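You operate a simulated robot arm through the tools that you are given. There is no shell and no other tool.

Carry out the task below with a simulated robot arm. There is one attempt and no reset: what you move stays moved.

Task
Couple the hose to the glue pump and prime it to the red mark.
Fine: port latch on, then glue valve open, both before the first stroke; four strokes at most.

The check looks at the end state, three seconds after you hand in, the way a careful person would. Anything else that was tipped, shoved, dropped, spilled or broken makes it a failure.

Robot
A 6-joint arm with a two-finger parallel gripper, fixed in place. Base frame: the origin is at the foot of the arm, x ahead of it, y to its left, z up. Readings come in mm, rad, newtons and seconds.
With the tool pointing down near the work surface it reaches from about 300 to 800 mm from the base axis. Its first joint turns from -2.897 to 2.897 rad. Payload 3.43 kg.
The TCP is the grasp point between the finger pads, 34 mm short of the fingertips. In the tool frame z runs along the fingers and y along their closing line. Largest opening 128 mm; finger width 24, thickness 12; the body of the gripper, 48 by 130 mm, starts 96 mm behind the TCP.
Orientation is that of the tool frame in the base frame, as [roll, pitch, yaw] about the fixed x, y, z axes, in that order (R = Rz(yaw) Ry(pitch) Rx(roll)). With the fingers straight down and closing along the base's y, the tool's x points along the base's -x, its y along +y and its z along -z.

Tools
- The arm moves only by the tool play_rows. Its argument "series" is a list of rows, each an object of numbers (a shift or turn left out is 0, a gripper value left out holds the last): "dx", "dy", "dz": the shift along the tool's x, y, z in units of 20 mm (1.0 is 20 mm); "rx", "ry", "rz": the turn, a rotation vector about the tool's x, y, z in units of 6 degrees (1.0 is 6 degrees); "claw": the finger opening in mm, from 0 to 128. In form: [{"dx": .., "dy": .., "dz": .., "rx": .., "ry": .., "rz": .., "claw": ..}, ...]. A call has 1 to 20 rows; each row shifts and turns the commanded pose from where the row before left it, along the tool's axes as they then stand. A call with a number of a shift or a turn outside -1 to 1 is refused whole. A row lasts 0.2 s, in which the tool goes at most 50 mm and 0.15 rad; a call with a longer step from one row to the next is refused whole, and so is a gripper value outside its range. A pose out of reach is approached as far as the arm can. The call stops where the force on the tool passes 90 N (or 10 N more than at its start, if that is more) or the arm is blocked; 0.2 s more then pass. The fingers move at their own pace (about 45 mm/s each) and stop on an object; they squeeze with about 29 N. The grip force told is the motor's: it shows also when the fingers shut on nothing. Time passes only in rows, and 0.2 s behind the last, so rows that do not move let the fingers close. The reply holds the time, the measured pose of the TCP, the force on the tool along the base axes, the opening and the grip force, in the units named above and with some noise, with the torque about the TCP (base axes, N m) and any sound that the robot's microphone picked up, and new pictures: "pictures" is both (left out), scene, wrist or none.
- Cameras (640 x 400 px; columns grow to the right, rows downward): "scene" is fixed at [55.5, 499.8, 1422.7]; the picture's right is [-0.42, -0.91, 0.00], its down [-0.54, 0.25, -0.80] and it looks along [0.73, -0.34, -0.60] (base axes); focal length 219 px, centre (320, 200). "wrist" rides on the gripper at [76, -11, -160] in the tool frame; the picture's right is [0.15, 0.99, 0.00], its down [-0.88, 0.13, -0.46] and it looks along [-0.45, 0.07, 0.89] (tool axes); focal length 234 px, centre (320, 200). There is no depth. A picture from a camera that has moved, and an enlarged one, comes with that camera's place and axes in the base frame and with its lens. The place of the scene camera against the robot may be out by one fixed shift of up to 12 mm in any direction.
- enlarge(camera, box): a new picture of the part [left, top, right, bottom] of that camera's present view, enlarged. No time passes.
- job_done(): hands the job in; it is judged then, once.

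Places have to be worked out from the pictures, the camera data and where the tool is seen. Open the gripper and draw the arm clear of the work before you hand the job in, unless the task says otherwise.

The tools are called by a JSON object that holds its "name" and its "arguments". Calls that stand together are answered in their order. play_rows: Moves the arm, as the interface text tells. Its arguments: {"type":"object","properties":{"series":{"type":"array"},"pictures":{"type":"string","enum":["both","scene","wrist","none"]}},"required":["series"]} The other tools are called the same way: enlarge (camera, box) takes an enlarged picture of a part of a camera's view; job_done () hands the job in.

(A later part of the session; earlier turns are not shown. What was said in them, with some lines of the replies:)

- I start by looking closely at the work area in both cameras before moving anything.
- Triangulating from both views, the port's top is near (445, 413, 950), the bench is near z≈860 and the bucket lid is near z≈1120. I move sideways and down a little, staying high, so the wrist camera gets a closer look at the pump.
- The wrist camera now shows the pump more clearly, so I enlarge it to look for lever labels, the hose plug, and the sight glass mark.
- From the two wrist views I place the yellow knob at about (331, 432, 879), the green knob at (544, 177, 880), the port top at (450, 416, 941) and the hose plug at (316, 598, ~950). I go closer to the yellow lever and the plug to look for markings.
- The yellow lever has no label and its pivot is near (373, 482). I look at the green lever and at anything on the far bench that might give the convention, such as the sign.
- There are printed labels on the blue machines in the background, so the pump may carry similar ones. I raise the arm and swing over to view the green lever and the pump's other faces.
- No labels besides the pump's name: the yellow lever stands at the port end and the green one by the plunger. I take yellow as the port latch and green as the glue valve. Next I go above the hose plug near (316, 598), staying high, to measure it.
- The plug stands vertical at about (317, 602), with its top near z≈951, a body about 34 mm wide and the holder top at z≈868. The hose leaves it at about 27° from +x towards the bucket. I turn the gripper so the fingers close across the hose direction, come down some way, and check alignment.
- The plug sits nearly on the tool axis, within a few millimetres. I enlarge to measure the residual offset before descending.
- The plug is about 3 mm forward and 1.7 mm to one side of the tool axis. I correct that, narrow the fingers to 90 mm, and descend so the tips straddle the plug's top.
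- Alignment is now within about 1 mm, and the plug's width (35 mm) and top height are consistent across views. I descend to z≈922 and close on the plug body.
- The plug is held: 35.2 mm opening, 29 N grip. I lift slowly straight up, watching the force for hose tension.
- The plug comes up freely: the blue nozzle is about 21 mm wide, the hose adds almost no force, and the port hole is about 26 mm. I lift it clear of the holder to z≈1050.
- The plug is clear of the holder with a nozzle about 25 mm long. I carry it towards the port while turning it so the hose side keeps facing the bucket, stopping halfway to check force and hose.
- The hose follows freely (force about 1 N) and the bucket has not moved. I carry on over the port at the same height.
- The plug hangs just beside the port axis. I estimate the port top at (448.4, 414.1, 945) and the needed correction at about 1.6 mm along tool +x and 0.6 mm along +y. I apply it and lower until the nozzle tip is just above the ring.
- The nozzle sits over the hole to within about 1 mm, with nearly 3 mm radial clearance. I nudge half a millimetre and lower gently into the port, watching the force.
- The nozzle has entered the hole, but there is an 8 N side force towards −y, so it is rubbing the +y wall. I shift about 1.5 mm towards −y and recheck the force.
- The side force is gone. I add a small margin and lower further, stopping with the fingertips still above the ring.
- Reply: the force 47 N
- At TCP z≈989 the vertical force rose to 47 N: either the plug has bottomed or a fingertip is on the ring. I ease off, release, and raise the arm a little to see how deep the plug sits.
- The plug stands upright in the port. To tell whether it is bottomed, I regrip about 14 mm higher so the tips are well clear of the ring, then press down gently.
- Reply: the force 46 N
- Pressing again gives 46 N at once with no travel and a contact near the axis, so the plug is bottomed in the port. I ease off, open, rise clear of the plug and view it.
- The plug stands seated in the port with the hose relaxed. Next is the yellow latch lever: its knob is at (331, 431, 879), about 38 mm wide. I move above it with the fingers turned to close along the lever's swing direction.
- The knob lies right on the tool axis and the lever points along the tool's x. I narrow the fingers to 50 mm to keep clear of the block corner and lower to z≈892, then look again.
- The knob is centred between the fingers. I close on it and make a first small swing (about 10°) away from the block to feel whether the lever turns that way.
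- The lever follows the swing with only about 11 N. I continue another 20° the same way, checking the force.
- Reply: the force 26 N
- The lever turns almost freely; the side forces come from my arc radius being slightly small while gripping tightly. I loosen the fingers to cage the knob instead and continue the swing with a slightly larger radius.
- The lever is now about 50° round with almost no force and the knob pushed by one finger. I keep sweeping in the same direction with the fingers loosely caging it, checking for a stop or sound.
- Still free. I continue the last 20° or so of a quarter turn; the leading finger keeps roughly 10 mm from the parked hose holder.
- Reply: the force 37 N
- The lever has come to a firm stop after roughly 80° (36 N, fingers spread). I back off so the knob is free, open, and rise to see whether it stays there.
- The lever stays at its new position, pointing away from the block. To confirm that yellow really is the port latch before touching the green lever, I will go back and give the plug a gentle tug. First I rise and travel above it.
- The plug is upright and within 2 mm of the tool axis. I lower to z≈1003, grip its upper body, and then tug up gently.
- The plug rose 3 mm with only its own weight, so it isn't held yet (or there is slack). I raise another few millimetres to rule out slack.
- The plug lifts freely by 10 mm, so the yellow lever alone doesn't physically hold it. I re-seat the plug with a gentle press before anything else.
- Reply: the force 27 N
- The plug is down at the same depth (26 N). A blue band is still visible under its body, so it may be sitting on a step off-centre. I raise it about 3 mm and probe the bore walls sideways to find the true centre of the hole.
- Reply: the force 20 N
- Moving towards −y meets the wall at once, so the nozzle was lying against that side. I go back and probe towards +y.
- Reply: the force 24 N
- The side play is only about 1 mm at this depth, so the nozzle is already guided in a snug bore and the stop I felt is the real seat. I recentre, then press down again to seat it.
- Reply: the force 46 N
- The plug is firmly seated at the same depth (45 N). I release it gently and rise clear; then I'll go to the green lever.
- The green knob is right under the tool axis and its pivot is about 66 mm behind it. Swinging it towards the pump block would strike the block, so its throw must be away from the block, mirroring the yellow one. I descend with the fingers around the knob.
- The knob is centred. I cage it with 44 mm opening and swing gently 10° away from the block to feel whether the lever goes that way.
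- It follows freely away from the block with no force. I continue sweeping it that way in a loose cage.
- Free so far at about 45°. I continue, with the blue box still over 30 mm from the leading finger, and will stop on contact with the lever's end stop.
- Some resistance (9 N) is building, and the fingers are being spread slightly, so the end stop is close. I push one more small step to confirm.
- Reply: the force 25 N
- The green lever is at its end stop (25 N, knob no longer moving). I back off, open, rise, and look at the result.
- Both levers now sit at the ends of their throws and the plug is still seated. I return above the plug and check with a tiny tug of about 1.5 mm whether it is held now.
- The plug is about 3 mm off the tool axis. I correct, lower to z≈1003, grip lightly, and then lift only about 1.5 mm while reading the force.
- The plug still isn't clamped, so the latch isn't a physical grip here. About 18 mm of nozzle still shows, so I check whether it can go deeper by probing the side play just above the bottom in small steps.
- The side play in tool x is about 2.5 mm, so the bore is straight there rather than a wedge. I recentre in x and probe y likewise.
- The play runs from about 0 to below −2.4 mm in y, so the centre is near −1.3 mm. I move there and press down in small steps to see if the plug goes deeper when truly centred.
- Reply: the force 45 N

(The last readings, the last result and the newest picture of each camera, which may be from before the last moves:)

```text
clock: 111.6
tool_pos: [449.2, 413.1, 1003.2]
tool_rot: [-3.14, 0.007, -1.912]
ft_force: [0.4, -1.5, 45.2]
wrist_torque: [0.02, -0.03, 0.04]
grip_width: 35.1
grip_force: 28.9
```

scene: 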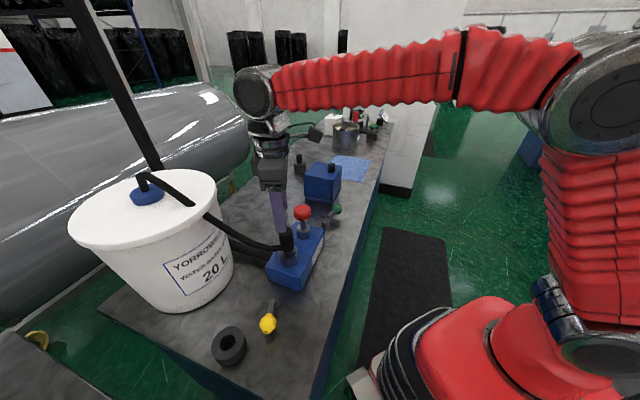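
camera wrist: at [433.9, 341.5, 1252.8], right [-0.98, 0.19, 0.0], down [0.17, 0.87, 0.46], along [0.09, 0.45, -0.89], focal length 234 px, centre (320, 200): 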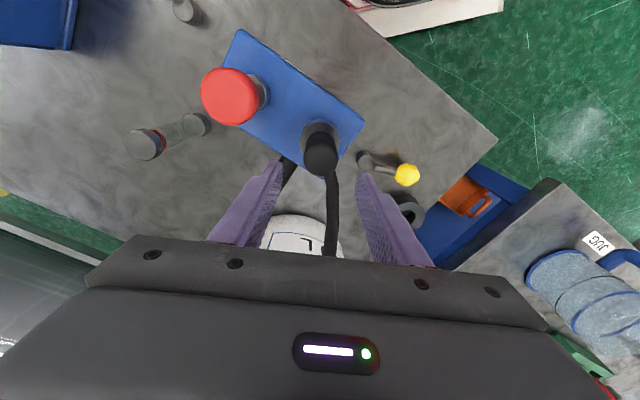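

Truly centred, the plug takes 45 N with zero torque at the same height, so it is on the socket floor and properly seated. I ease off and check once more, with a 2–3 mm lift, whether it is held now that both levers are over.

{"name": "play_rows", "arguments": {"series": [{"dz": -0.1}, {"dz": -0.1}, {"dz": -0.05}, {}, {}], "pictures": "none"}}

{"name": "play_rows", "arguments": {"series": [{"dz": -0.08}, {}, {}], "pictures": "none"}}

```text
clock: 112.8
tool_pos: [448.7, 410.5, 1004.5]
tool_rot: [3.141, -0.002, -1.913]
ft_force: [1.2, 2.4, -1.4]
wrist_torque: [0.32, -0.14, 0.0]
grip_width: 35.1
grip_force: 28.9
```

```text
clock: 113.6
tool_pos: [448.2, 412.9, 1006.8]
tool_rot: [-3.141, 0.002, -1.911]
ft_force: [-0.3, 0.3, -1.2]
wrist_torque: [0.0, 0.02, -0.01]
grip_width: 35.0
grip_force: 28.9
```

Not held (only its weight shows), so the latch is simply the lever state; yellow (by the port) went on first, then green. I re-seat the plug with a firm press, release it, and rise.

{"name": "play_rows", "arguments": {"series": [{"dz": 0.1}, {"dz": 0.1}, {"dz": 0.1}, {"dz": 0.04}, {}, {}], "pictures": "none"}}

{"name": "play_rows", "arguments": {"series": [{"dz": -0.12}, {}, {"claw": 64}, {"claw": 64}, {"claw": 64}, {"dz": -0.6}, {"dz": -0.8}, {"dz": -0.9}, {"dz": -0.9}, {"dz": -0.9}, {"dz": -0.5}, {}]}}

{"name": "enlarge", "arguments": {"camera": "scene", "box": [240, 190, 340, 290]}}

{"name": "enlarge", "arguments": {"camera": "wrist", "box": [110, 40, 310, 190]}}

```text
clock: 115.0
tool_pos: [449.6, 413.3, 1003.0]
tool_rot: [-3.14, 0.006, -1.913]
ft_force: [-2.4, -7.3, 34.3]
wrist_torque: [-0.49, 0.23, 0.03]
grip_width: 35.0
grip_force: 28.8
```

```text
clock: 117.6
tool_pos: [449.0, 413.6, 1095.4]
tool_rot: [-3.141, 0.002, -1.912]
ft_force: [-0.2, 0.0, -0.2]
wrist_torque: [0.03, -0.01, -0.02]
grip_width: 63.9
grip_force: 0.1
camera wrist: at [433.5, 337.7, 1254.0], right [-0.98, 0.19, 0.0], down [0.17, 0.87, 0.46], along [0.09, 0.45, -0.89], focal length 234 px, centre (320, 200)
```

scene: 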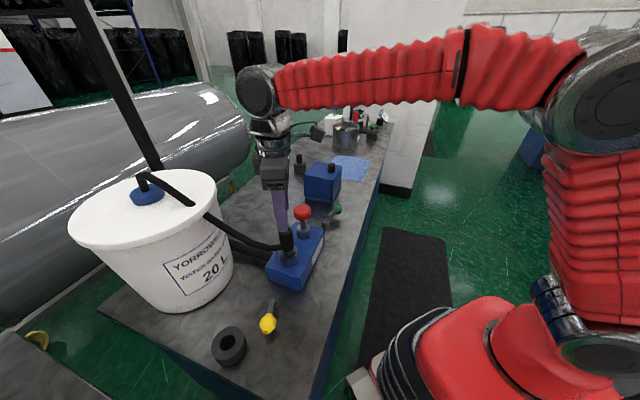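
wrist: 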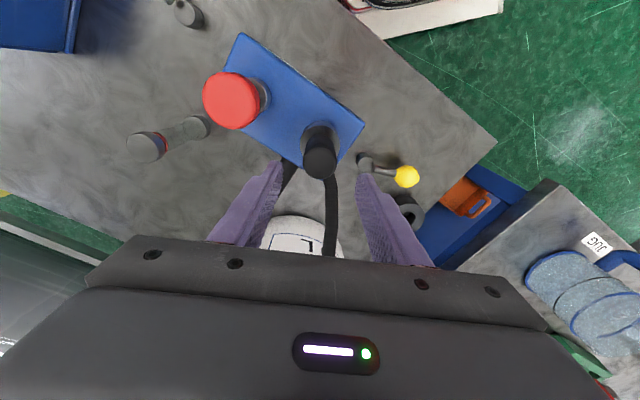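

```text
4.00 times, centred on (290, 240) of scene
camera zoom: at [55.5, 499.8, 1422.7], right [-0.42, -0.91, 0.0], down [-0.54, 0.25, -0.8], along [0.73, -0.34, -0.6], focal length 876 px, centre (440, 40)
```

zoom: 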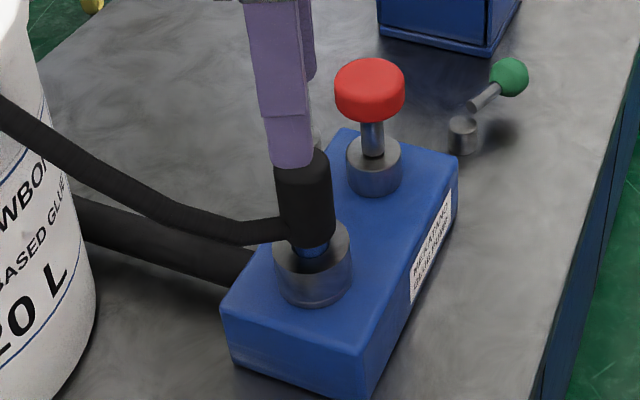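

```text
2.67 times, centred on (210, 115) of wrist
camera zoom: at [433.5, 337.7, 1254.0], right [-0.98, 0.19, 0.0], down [0.17, 0.87, 0.46], along [0.09, 0.45, -0.89], focal length 624 px, centre (613, 427)
```

zoom: 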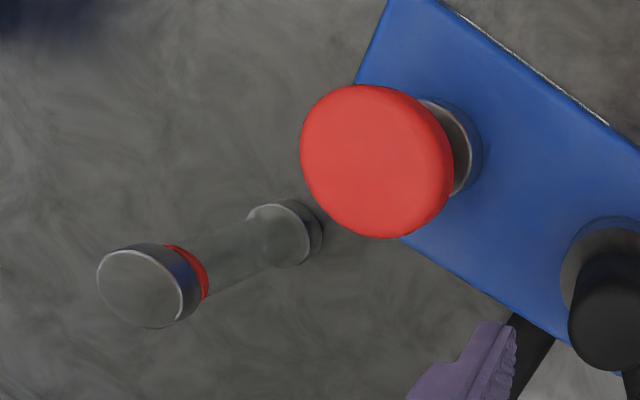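

Plug seated, sight glass empty with its red mark just below the cap, and the red plunger knob at about (525, 338), top near z≈1000. I move above the knob to measure it.

{"name": "play_rows", "arguments": {"series": [{"dx": 0.461, "dy": -0.96, "dz": -0.15}, {"dx": 0.461, "dy": -0.96, "dz": -0.15}, {"dx": 0.461, "dy": -0.96, "dz": -0.15}, {"dx": 0.461, "dy": -0.96, "dz": -0.15}, {"dx": 0.461, "dy": -0.96, "dz": -0.15}, {}, {}]}}

{"name": "enlarge", "arguments": {"camera": "wrist", "box": [240, 90, 400, 230]}}

{"name": "enlarge", "arguments": {"camera": "scene", "box": [250, 180, 350, 280]}}

```text
clock: 119.2
tool_pos: [523.3, 337.5, 1110.8]
tool_rot: [-3.141, 0.003, -1.913]
ft_force: [-0.5, 0.2, -0.5]
wrist_torque: [0.01, 0.02, 0.02]
grip_width: 64.2
grip_force: 0.0
camera wrist: at [508.9, 262.0, 1269.5], right [-0.98, 0.19, 0.0], down [0.17, 0.87, 0.46], along [0.09, 0.45, -0.89], focal length 234 px, centre (320, 200)
```

scene: 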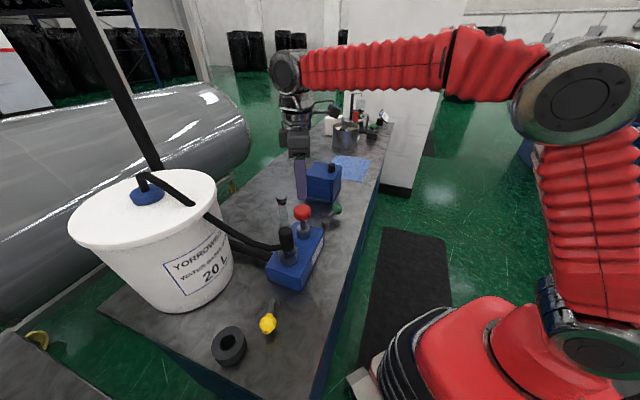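
wrist: 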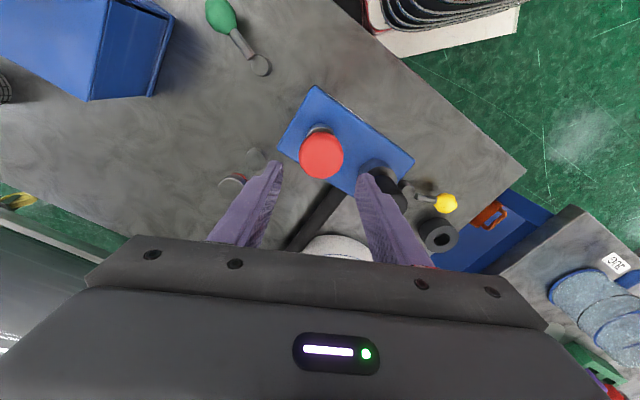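

```text
2.86 times, centred on (320, 160) of wrist
camera zoom: at [508.9, 262.0, 1269.5], right [-0.98, 0.19, 0.0], down [0.17, 0.87, 0.46], along [0.09, 0.45, -0.89], focal length 669 px, centre (320, 314)
```

zoom: 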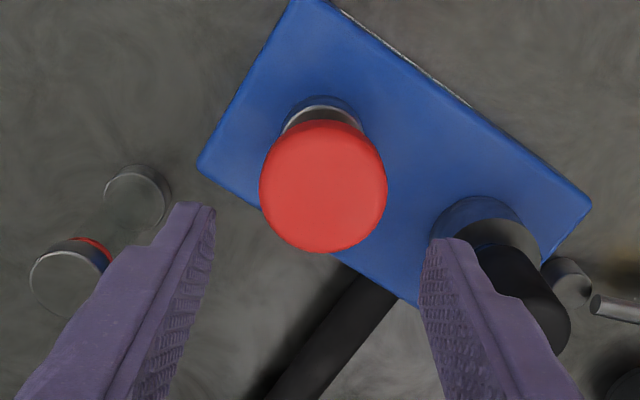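

```text
4.00 times, centred on (300, 230) of scene
camera zoom: at [55.5, 499.8, 1422.7], right [-0.42, -0.91, 0.0], down [-0.54, 0.25, -0.8], along [0.73, -0.34, -0.6], focal length 876 px, centre (400, 80)
```

zoom: 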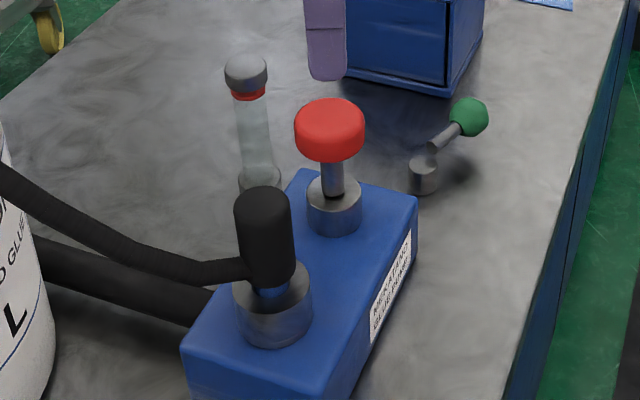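

The knob is about 50 mm wide with its top near z≈1010, centred within 2 mm of the tool axis; the rod leaves roughly 45 mm above the collar. I lower the open fingers around it and grip it so I can both push and pull.

{"name": "play_rows", "arguments": {"series": [{"dx": 0.06, "dy": 0.085, "claw": 78}, {"claw": 78, "dz": 0.5}, {"dz": 0.9}, {"dz": 0.9}, {"dz": 0.9}, {"dz": 0.9}, {"dz": 0.9}, {}, {}]}}

{"name": "enlarge", "arguments": {"camera": "wrist", "box": [240, 110, 400, 250]}}

{"name": "enlarge", "arguments": {"camera": "scene", "box": [250, 180, 350, 280]}}

```text
clock: 121.2
tool_pos: [522.9, 337.1, 1008.7]
tool_rot: [3.141, 0.001, -1.914]
ft_force: [0.3, 0.6, -1.1]
wrist_torque: [0.03, 0.04, -0.01]
grip_width: 78.2
grip_force: 0.0
camera wrist: at [506.9, 261.7, 1169.2], right [-0.98, 0.19, 0.0], down [0.17, 0.87, 0.46], along [0.09, 0.45, -0.89], focal length 234 px, centre (320, 200)
```

scene: 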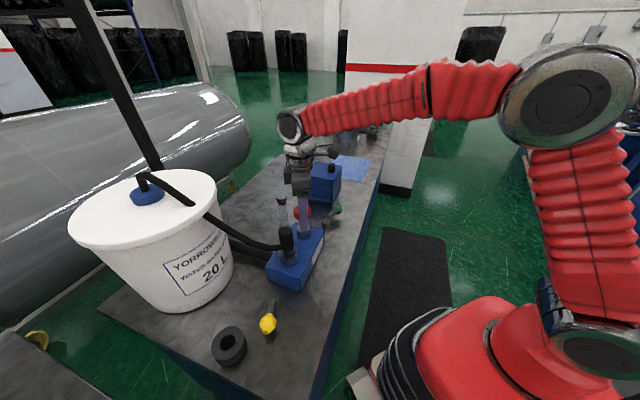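
wrist: 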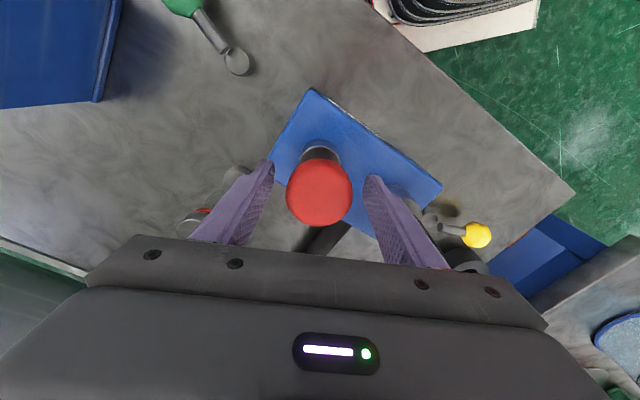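

```text
2.86 times, centred on (320, 180) of wrist
camera zoom: at [506.9, 261.7, 1169.2], right [-0.98, 0.19, 0.0], down [0.17, 0.87, 0.46], along [0.09, 0.45, -0.89], focal length 669 px, centre (320, 257)
```

zoom: 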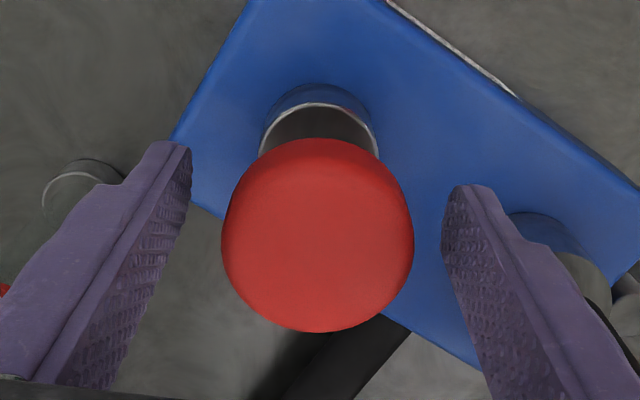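

```text
4.00 times, centred on (300, 230) of scene
camera zoom: at [55.5, 499.8, 1422.7], right [-0.42, -0.91, 0.0], down [-0.54, 0.25, -0.8], along [0.73, -0.34, -0.6], focal length 876 px, centre (400, 80)
```

zoom: 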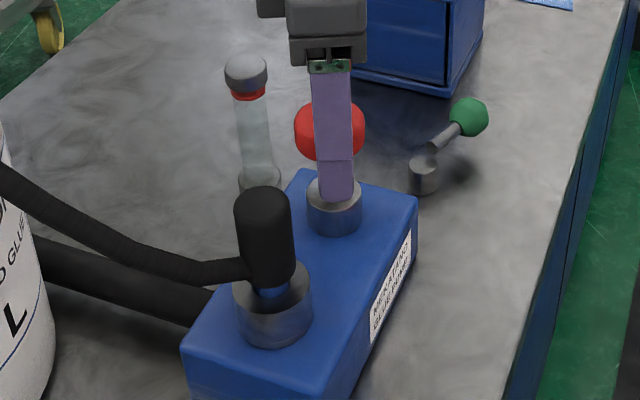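

The knob (50 mm wide, top z≈1010) is centred between the fingers. I close on it.

{"name": "play_rows", "arguments": {"series": [{"claw": 40}, {"claw": 40}, {"claw": 40}, {"claw": 40}, {}], "pictures": "wrist"}}

```text
clock: 122.4
tool_pos: [522.5, 336.8, 1010.6]
tool_rot: [-3.14, 0.002, -1.913]
ft_force: [0.9, -0.6, 0.9]
wrist_torque: [-0.01, -0.05, 0.15]
grip_width: 50.9
grip_force: 44.9
camera wrist: at [507.0, 261.7, 1169.2], right [-0.98, 0.19, 0.0], down [0.17, 0.87, 0.46], along [0.09, 0.45, -0.89], focal length 234 px, centre (320, 200)
```

wrist: 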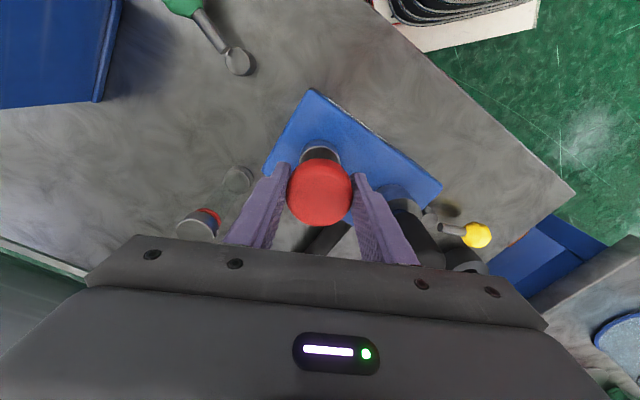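

The knob is gripped (50.9 mm). Latch on, valve open, hose seated: now the first stroke. I push down steadily and watch the force for the bottom.

{"name": "play_rows", "arguments": {"series": [{"dz": 0.25}, {"dz": 0.25}, {"dz": 0.25}, {"dz": 0.25}, {}]}}

{"name": "enlarge", "arguments": {"camera": "scene", "box": [250, 180, 350, 280]}}

```text
clock: 123.6
tool_pos: [521.8, 337.1, 990.8]
tool_rot: [-3.141, 0.002, -1.913]
ft_force: [5.4, -4.1, 5.4]
wrist_torque: [-0.01, -0.16, 0.09]
grip_width: 51.1
grip_force: 44.9
camera wrist: at [506.9, 261.6, 1149.3], right [-0.98, 0.19, 0.0], down [0.17, 0.87, 0.46], along [0.09, 0.45, -0.89], focal length 234 px, centre (320, 200)
```

scene: 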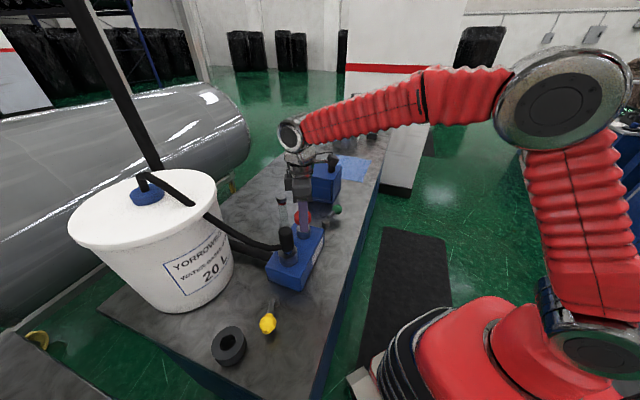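
wrist: 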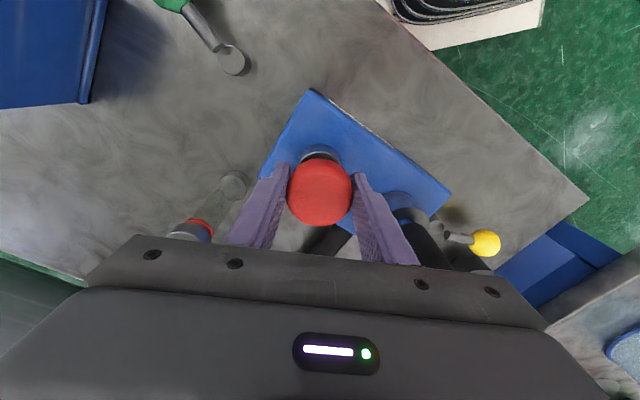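

```text
4.00 times, centred on (300, 230) of scene
camera zoom: at [55.5, 499.8, 1422.7], right [-0.42, -0.91, 0.0], down [-0.54, 0.25, -0.8], along [0.73, -0.34, -0.6], focal length 876 px, centre (400, 80)
```

zoom: 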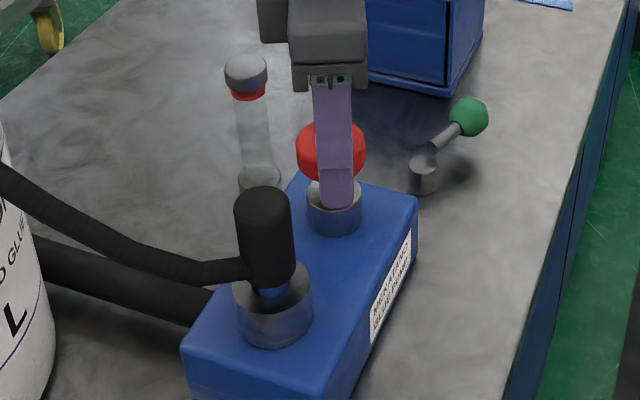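

The plunger moves easily (5 N). I continue down towards the bottom of the stroke.

{"name": "play_rows", "arguments": {"series": [{"dz": 0.25}, {"dz": 0.25}, {"dz": 0.2}, {}]}}

{"name": "enlarge", "arguments": {"camera": "scene", "box": [250, 180, 350, 280]}}

```text
clock: 124.6
tool_pos: [522.3, 337.0, 976.3]
tool_rot: [-3.142, 0.003, -1.913]
ft_force: [5.9, -2.2, 8.1]
wrist_torque: [0.04, -0.14, 0.1]
grip_width: 51.2
grip_force: 44.6
camera wrist: at [506.9, 261.6, 1135.6], right [-0.98, 0.19, 0.0], down [0.17, 0.87, 0.46], along [0.09, 0.45, -0.89], focal length 234 px, centre (320, 200)
```

scene: 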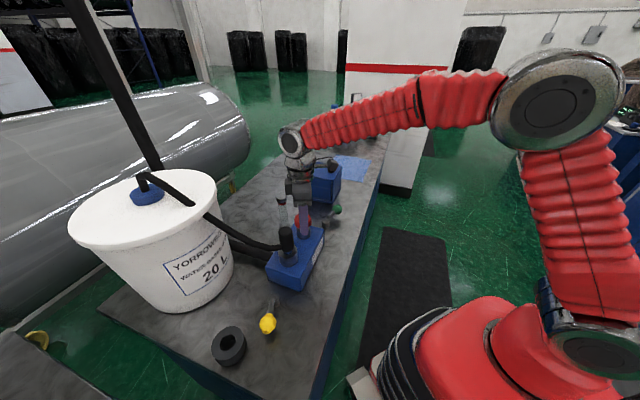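
wrist: 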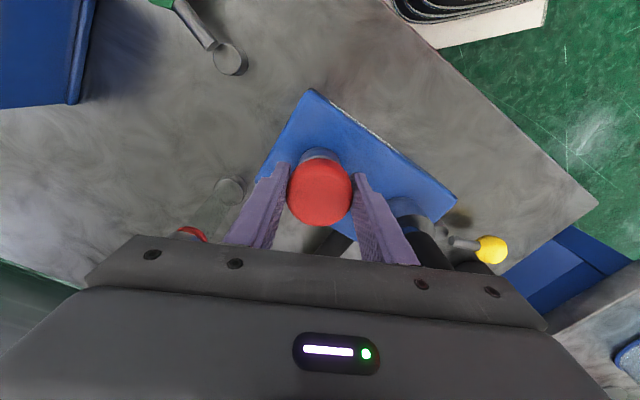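

```text
4.00 times, centred on (300, 230) of scene
camera zoom: at [55.5, 499.8, 1422.7], right [-0.42, -0.91, 0.0], down [-0.54, 0.25, -0.8], along [0.73, -0.34, -0.6], focal length 876 px, centre (400, 80)
```

zoom: 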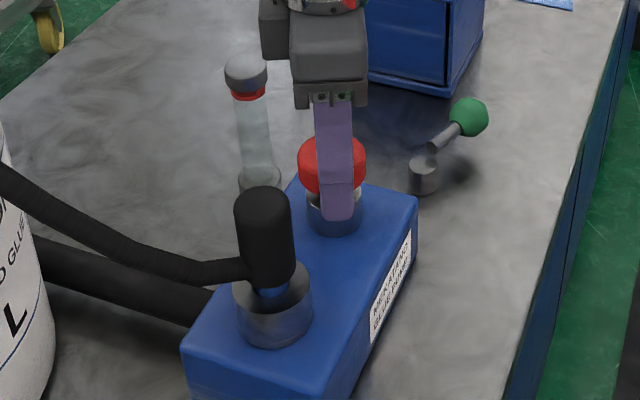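

Resistance rises gently (8 N), like a return spring. About 10–15 mm should remain above the collar, so I continue in smaller steps until it bottoms.

{"name": "play_rows", "arguments": {"series": [{"dz": 0.2}, {"dz": 0.2}, {"dz": 0.1}, {}], "pictures": "scene"}}

{"name": "enlarge", "arguments": {"camera": "scene", "box": [250, 180, 350, 280]}}

```text
clock: 125.6
tool_pos: [522.1, 336.9, 964.9]
tool_rot: [3.141, 0.005, -1.912]
ft_force: [7.2, 0.0, 10.7]
wrist_torque: [0.07, -0.14, 0.06]
grip_width: 51.1
grip_force: 45.2
```

scene: 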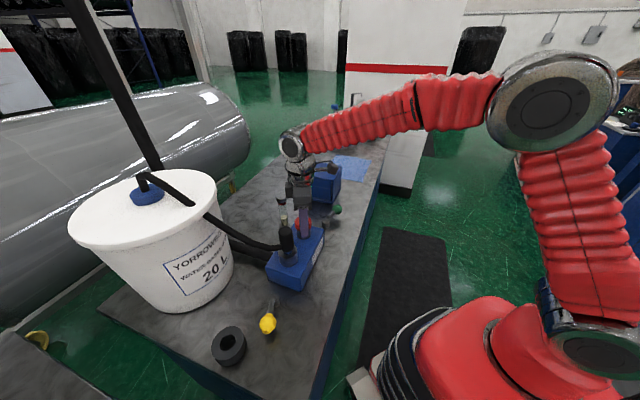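

```text
4.00 times, centred on (300, 230) of scene
camera zoom: at [55.5, 499.8, 1422.7], right [-0.42, -0.91, 0.0], down [-0.54, 0.25, -0.8], along [0.73, -0.34, -0.6], focal length 876 px, centre (400, 80)
```

zoom: 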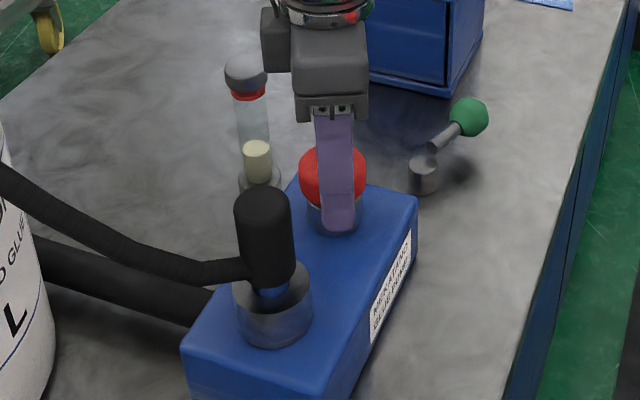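

The sight glass now shows glue at about a third of the way to the red mark, so the stroke counted. I let the plunger come back up fully, still gripping it.

{"name": "play_rows", "arguments": {"series": [{"dz": -0.3}, {"dz": -0.3}, {"dz": -0.3}, {"dz": -0.3}, {"dz": -0.3}, {"dz": -0.3}, {"dz": -0.4}, {}, {}], "pictures": "scene"}}

{"name": "enlarge", "arguments": {"camera": "scene", "box": [250, 180, 350, 280]}}

```text
clock: 127.6
tool_pos: [522.9, 335.9, 1009.8]
tool_rot: [-3.141, 0.002, -1.913]
ft_force: [10.6, -2.1, 2.1]
wrist_torque: [-0.04, -0.12, 0.11]
grip_width: 51.1
grip_force: 44.4
```

scene: 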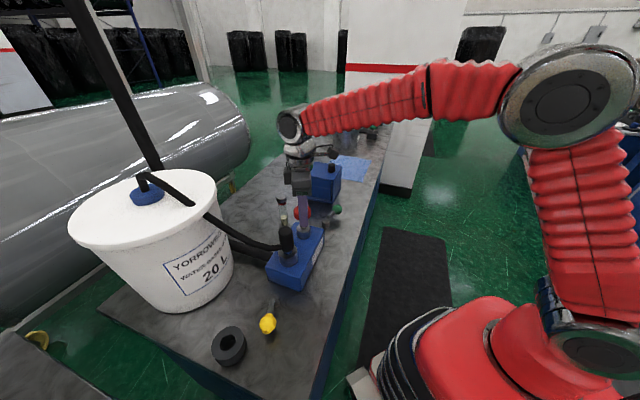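

```text
4.00 times, centred on (300, 230) of scene
camera zoom: at [55.5, 499.8, 1422.7], right [-0.42, -0.91, 0.0], down [-0.54, 0.25, -0.8], along [0.73, -0.34, -0.6], focal length 876 px, centre (400, 80)
```

zoom: 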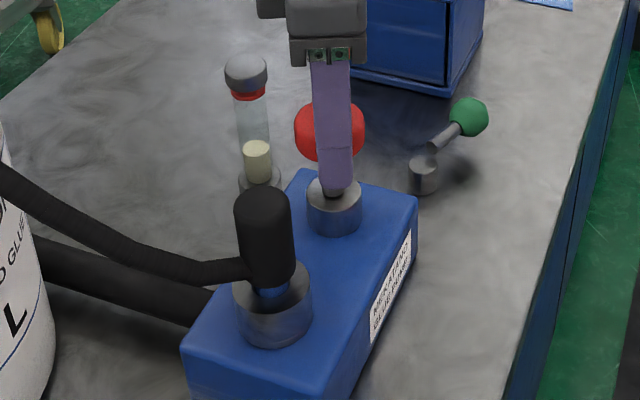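

The plunger is back up and the level holds. I relieve the small side force and make the second full stroke.

{"name": "play_rows", "arguments": {"series": [{"dx": -0.014, "dy": -0.038}, {"dz": 0.3}, {"dz": 0.3}, {"dz": 0.3}, {"dz": 0.3}, {"dz": 0.3}, {"dz": 0.3}, {"dz": 0.3}, {"dz": 0.15}, {}], "pictures": "scene"}}

{"name": "enlarge", "arguments": {"camera": "scene", "box": [250, 180, 350, 280]}}

```text
clock: 129.8
tool_pos: [522.1, 335.7, 965.6]
tool_rot: [3.141, 0.003, -1.913]
ft_force: [-11.4, -10.7, 10.7]
wrist_torque: [-0.08, 0.09, 0.15]
grip_width: 51.1
grip_force: 45.5
```

scene: 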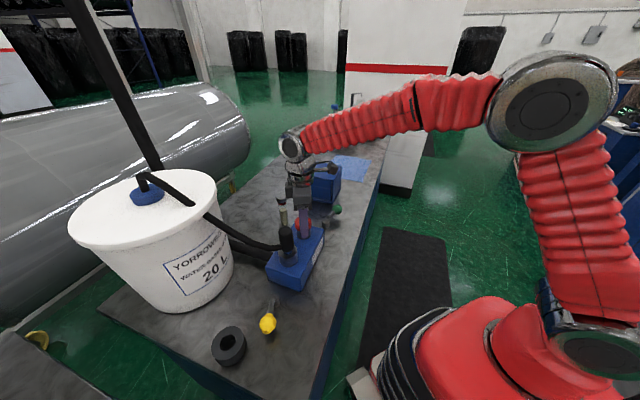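

```text
4.00 times, centred on (300, 230) of scene
camera zoom: at [55.5, 499.8, 1422.7], right [-0.42, -0.91, 0.0], down [-0.54, 0.25, -0.8], along [0.73, -0.34, -0.6], focal length 876 px, centre (400, 80)
```

zoom: 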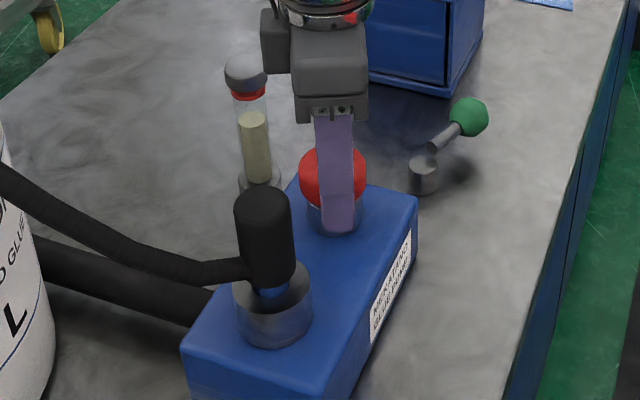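

The level is now about two thirds up, some 22 px below the mark, with about 30 px per stroke. I bring the plunger fully back up and relieve the side load.

{"name": "play_rows", "arguments": {"series": [{"dz": -0.3}, {"dz": -0.3}, {"dz": -0.3}, {"dz": -0.3}, {"dz": -0.3}, {"dz": -0.3}, {"dz": -0.45}, {"dx": 0.03, "dy": 0.016}, {}, {}], "pictures": "scene"}}

{"name": "enlarge", "arguments": {"camera": "scene", "box": [265, 185, 315, 245]}}

```text
clock: 132.0
tool_pos: [522.5, 337.0, 1009.5]
tool_rot: [3.141, 0.005, -1.911]
ft_force: [-6.9, 2.2, -0.6]
wrist_torque: [0.06, 0.0, 0.16]
grip_width: 51.2
grip_force: 45.0
```

scene: 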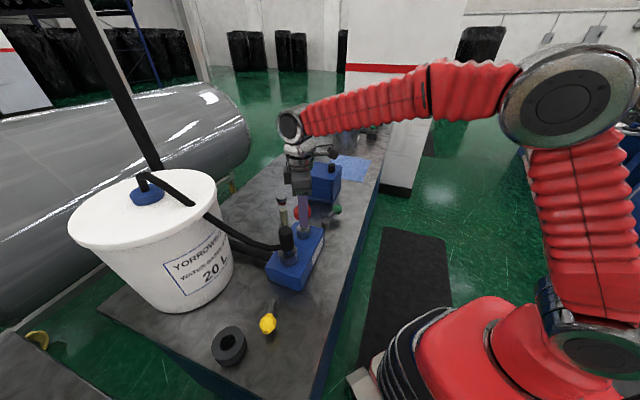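

```text
6.67 times, centred on (290, 215) of scene
camera zoom: at [55.5, 499.8, 1422.7], right [-0.42, -0.91, 0.0], down [-0.54, 0.25, -0.8], along [0.73, -0.34, -0.6], focal length 1460 px, centre (520, 100)
```

zoom: 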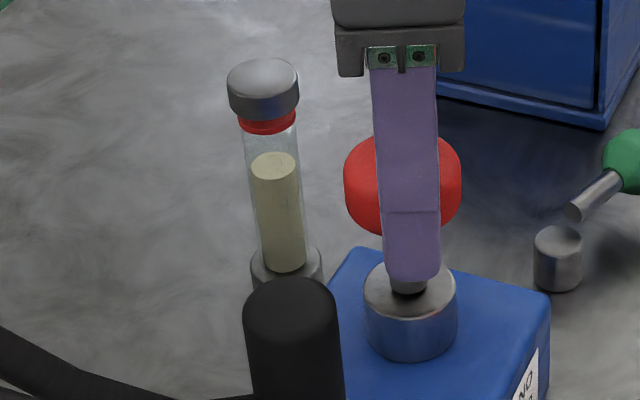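

Two strokes bring the glue to just below the red band. I make the third full stroke.

{"name": "play_rows", "arguments": {"series": [{"dz": 0.3}, {"dz": 0.3}, {"dz": 0.3}, {"dz": 0.3}, {"dz": 0.3}, {"dz": 0.3}, {"dz": 0.3}, {"dz": 0.15}, {}], "pictures": "scene"}}

{"name": "enlarge", "arguments": {"camera": "scene", "box": [265, 185, 315, 245]}}

```text
clock: 134.0
tool_pos: [522.1, 337.3, 964.6]
tool_rot: [3.142, 0.004, -1.912]
ft_force: [-1.0, 9.8, 10.9]
wrist_torque: [0.22, -0.14, 0.12]
grip_width: 51.1
grip_force: 44.8
```

scene: 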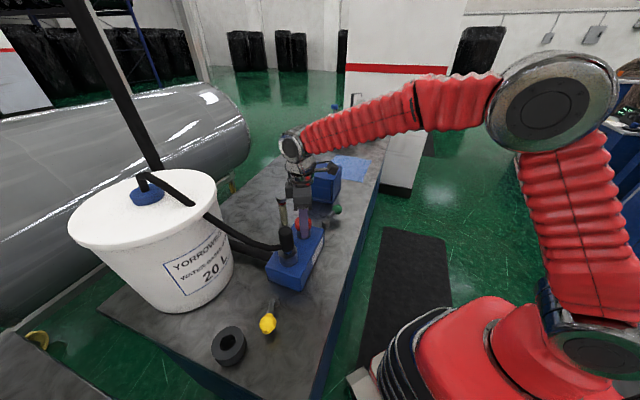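

```text
6.67 times, centred on (290, 215) of scene
camera zoom: at [55.5, 499.8, 1422.7], right [-0.42, -0.91, 0.0], down [-0.54, 0.25, -0.8], along [0.73, -0.34, -0.6], focal length 1460 px, centre (520, 100)
```

zoom: 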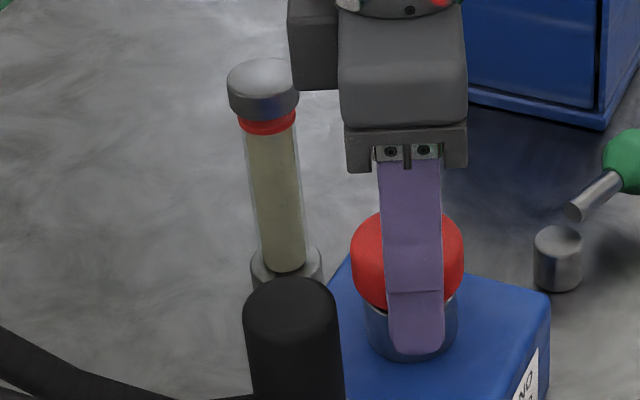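

The glue column now reaches the red band, so three strokes are enough. I let the plunger come back up, then release the knob.

{"name": "play_rows", "arguments": {"series": [{"dz": -0.3}, {"dz": -0.3}, {"dz": -0.3}, {"dz": -0.3}, {"dz": -0.3}, {"dz": -0.3}, {"dz": -0.45}, {}, {"claw": 78}, {"claw": 78}, {"claw": 78}, {}], "pictures": "scene"}}

{"name": "enlarge", "arguments": {"camera": "scene", "box": [265, 185, 315, 245]}}

```text
clock: 136.6
tool_pos: [522.5, 335.9, 1010.0]
tool_rot: [-3.141, 0.001, -1.914]
ft_force: [-1.6, 0.6, -0.4]
wrist_torque: [0.01, -0.01, -0.02]
grip_width: 78.2
grip_force: 0.1
```

scene: 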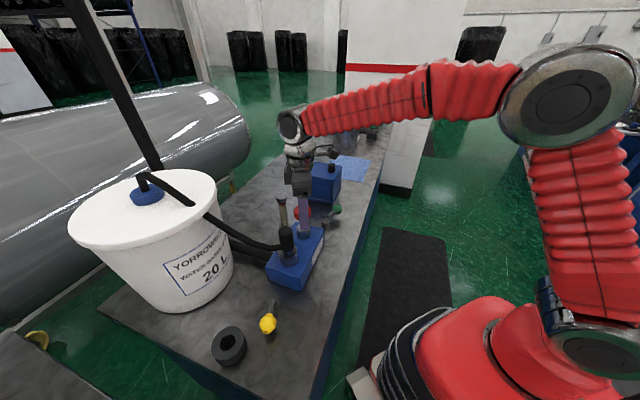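

```text
6.67 times, centred on (290, 215) of scene
camera zoom: at [55.5, 499.8, 1422.7], right [-0.42, -0.91, 0.0], down [-0.54, 0.25, -0.8], along [0.73, -0.34, -0.6], focal length 1460 px, centre (520, 100)
```

zoom: 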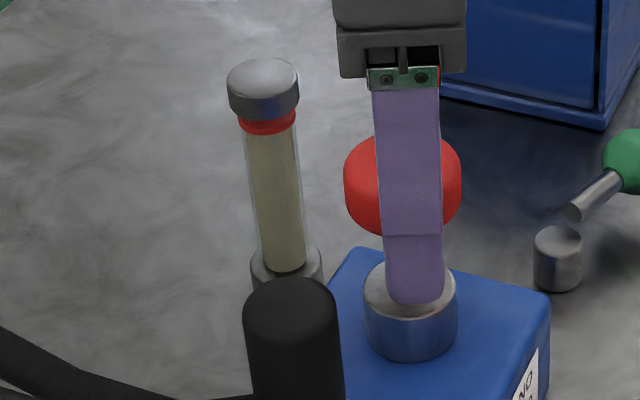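

The level holds at the red mark and the knob is released at its top position. I rise straight up and draw the arm clear.

{"name": "play_rows", "arguments": {"series": [{"dz": -0.6}, {"dz": -0.9}, {"dz": -1}, {"dz": -1}, {"dz": -1}, {"dz": -1}, {"dz": -1}, {"dz": -1}, {"dz": -1}, {"dz": -1}, {"dz": -1}, {"dz": -1}, {"dx": 1, "dz": -0.3}, {"dx": 1, "dz": -0.3}, {"dx": 1, "dz": -0.3}, {"dx": 1, "dz": -0.3}, {"dx": 1}, {"dx": 1}, {"dx": 1}, {}]}}

{"name": "enlarge", "arguments": {"camera": "scene", "box": [220, 180, 360, 340]}}

{"name": "enlarge", "arguments": {"camera": "scene", "box": [260, 185, 330, 275]}}

```text
clock: 140.8
tool_pos: [475.6, 203.9, 1265.1]
tool_rot: [3.141, 0.003, -1.913]
ft_force: [-0.5, 0.0, -0.5]
wrist_torque: [0.03, 0.04, -0.03]
grip_width: 78.0
grip_force: 0.2
camera wrist: at [460.5, 128.4, 1423.2], right [-0.98, 0.19, 0.0], down [0.17, 0.87, 0.46], along [0.09, 0.45, -0.89], focal length 234 px, centre (320, 200)
```

scene: 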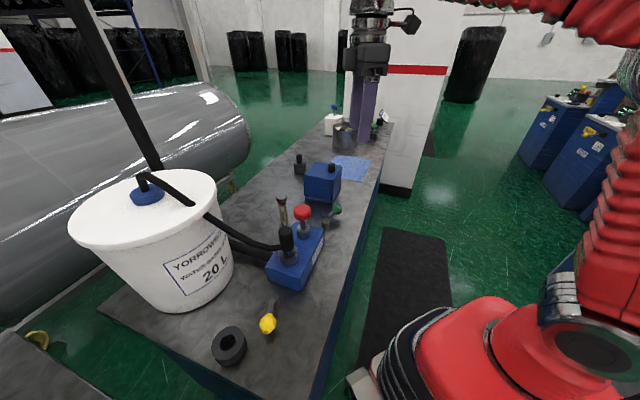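
wrist: 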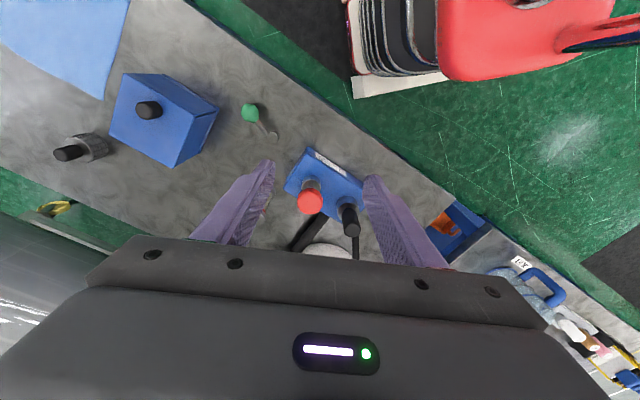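

```text
2.50 times, centred on (290, 260) of scene
camera zoom: at [55.5, 499.8, 1422.7], right [-0.42, -0.91, 0.0], down [-0.54, 0.25, -0.8], along [0.73, -0.34, -0.6], focal length 548 px, centre (395, 50)
```

zoom: 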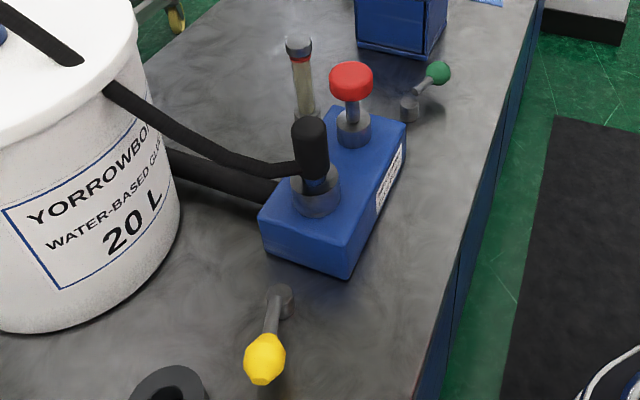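

```text
4.44 times, centred on (295, 230) of scene
camera zoom: at [55.5, 499.8, 1422.7], right [-0.42, -0.91, 0.0], down [-0.54, 0.25, -0.8], along [0.73, -0.34, -0.6], focal length 974 px, centre (431, 67)
```

zoom: 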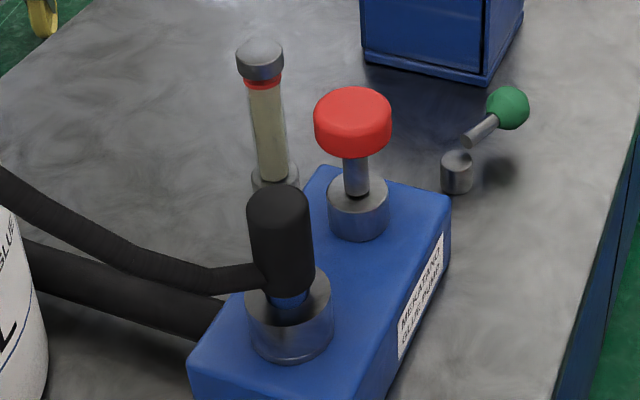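

The hose is seated in the port, both levers are over, and the glue column stands at the red mark after three strokes. Nothing is tipped or spilled, and the arm is clear with the gripper open, so I hand the job in.

{"name": "job_done", "arguments": {}}

```text
The job is handed in.
```

I handed the job in with the hose coupled to the pump and the glue at the red mark after three strokes. One assumption behind it I couldn't confirm: which lever is the latch and which is the valve.

- **Hose:** the plug sits on the floor of the port. I pressed it down with about 45 N when I first seated it. About 18 mm of the blue nozzle still shows above the ring; that is as deep as it goes.
- **Levers:** neither is labelled. I took yellow, next to the port, as the port latch and green, by the plunger, as the glue valve. Yellow went to its end stop first, then green, both before the first stroke.
- **Latch check:** with both levers over, the plug still lifted freely by 2–3 mm, so the latch does not visibly grip it. If the levers are the other way round, the valve was opened before the latch.
- **Re-seating:** after turning yellow I lifted the plug about 10 mm to test the latch. I put it back and pressed it down before turning green. The two later lifts, of 2–3 mm at most, came after green was over, and I pressed the plug down again before the first stroke.
- **Strokes:** each of the three raised the glue by roughly a third, and the level held after the last one.

I saw nothing tipped, moved or spilled. The gripper is open and the arm is clear of the bench.
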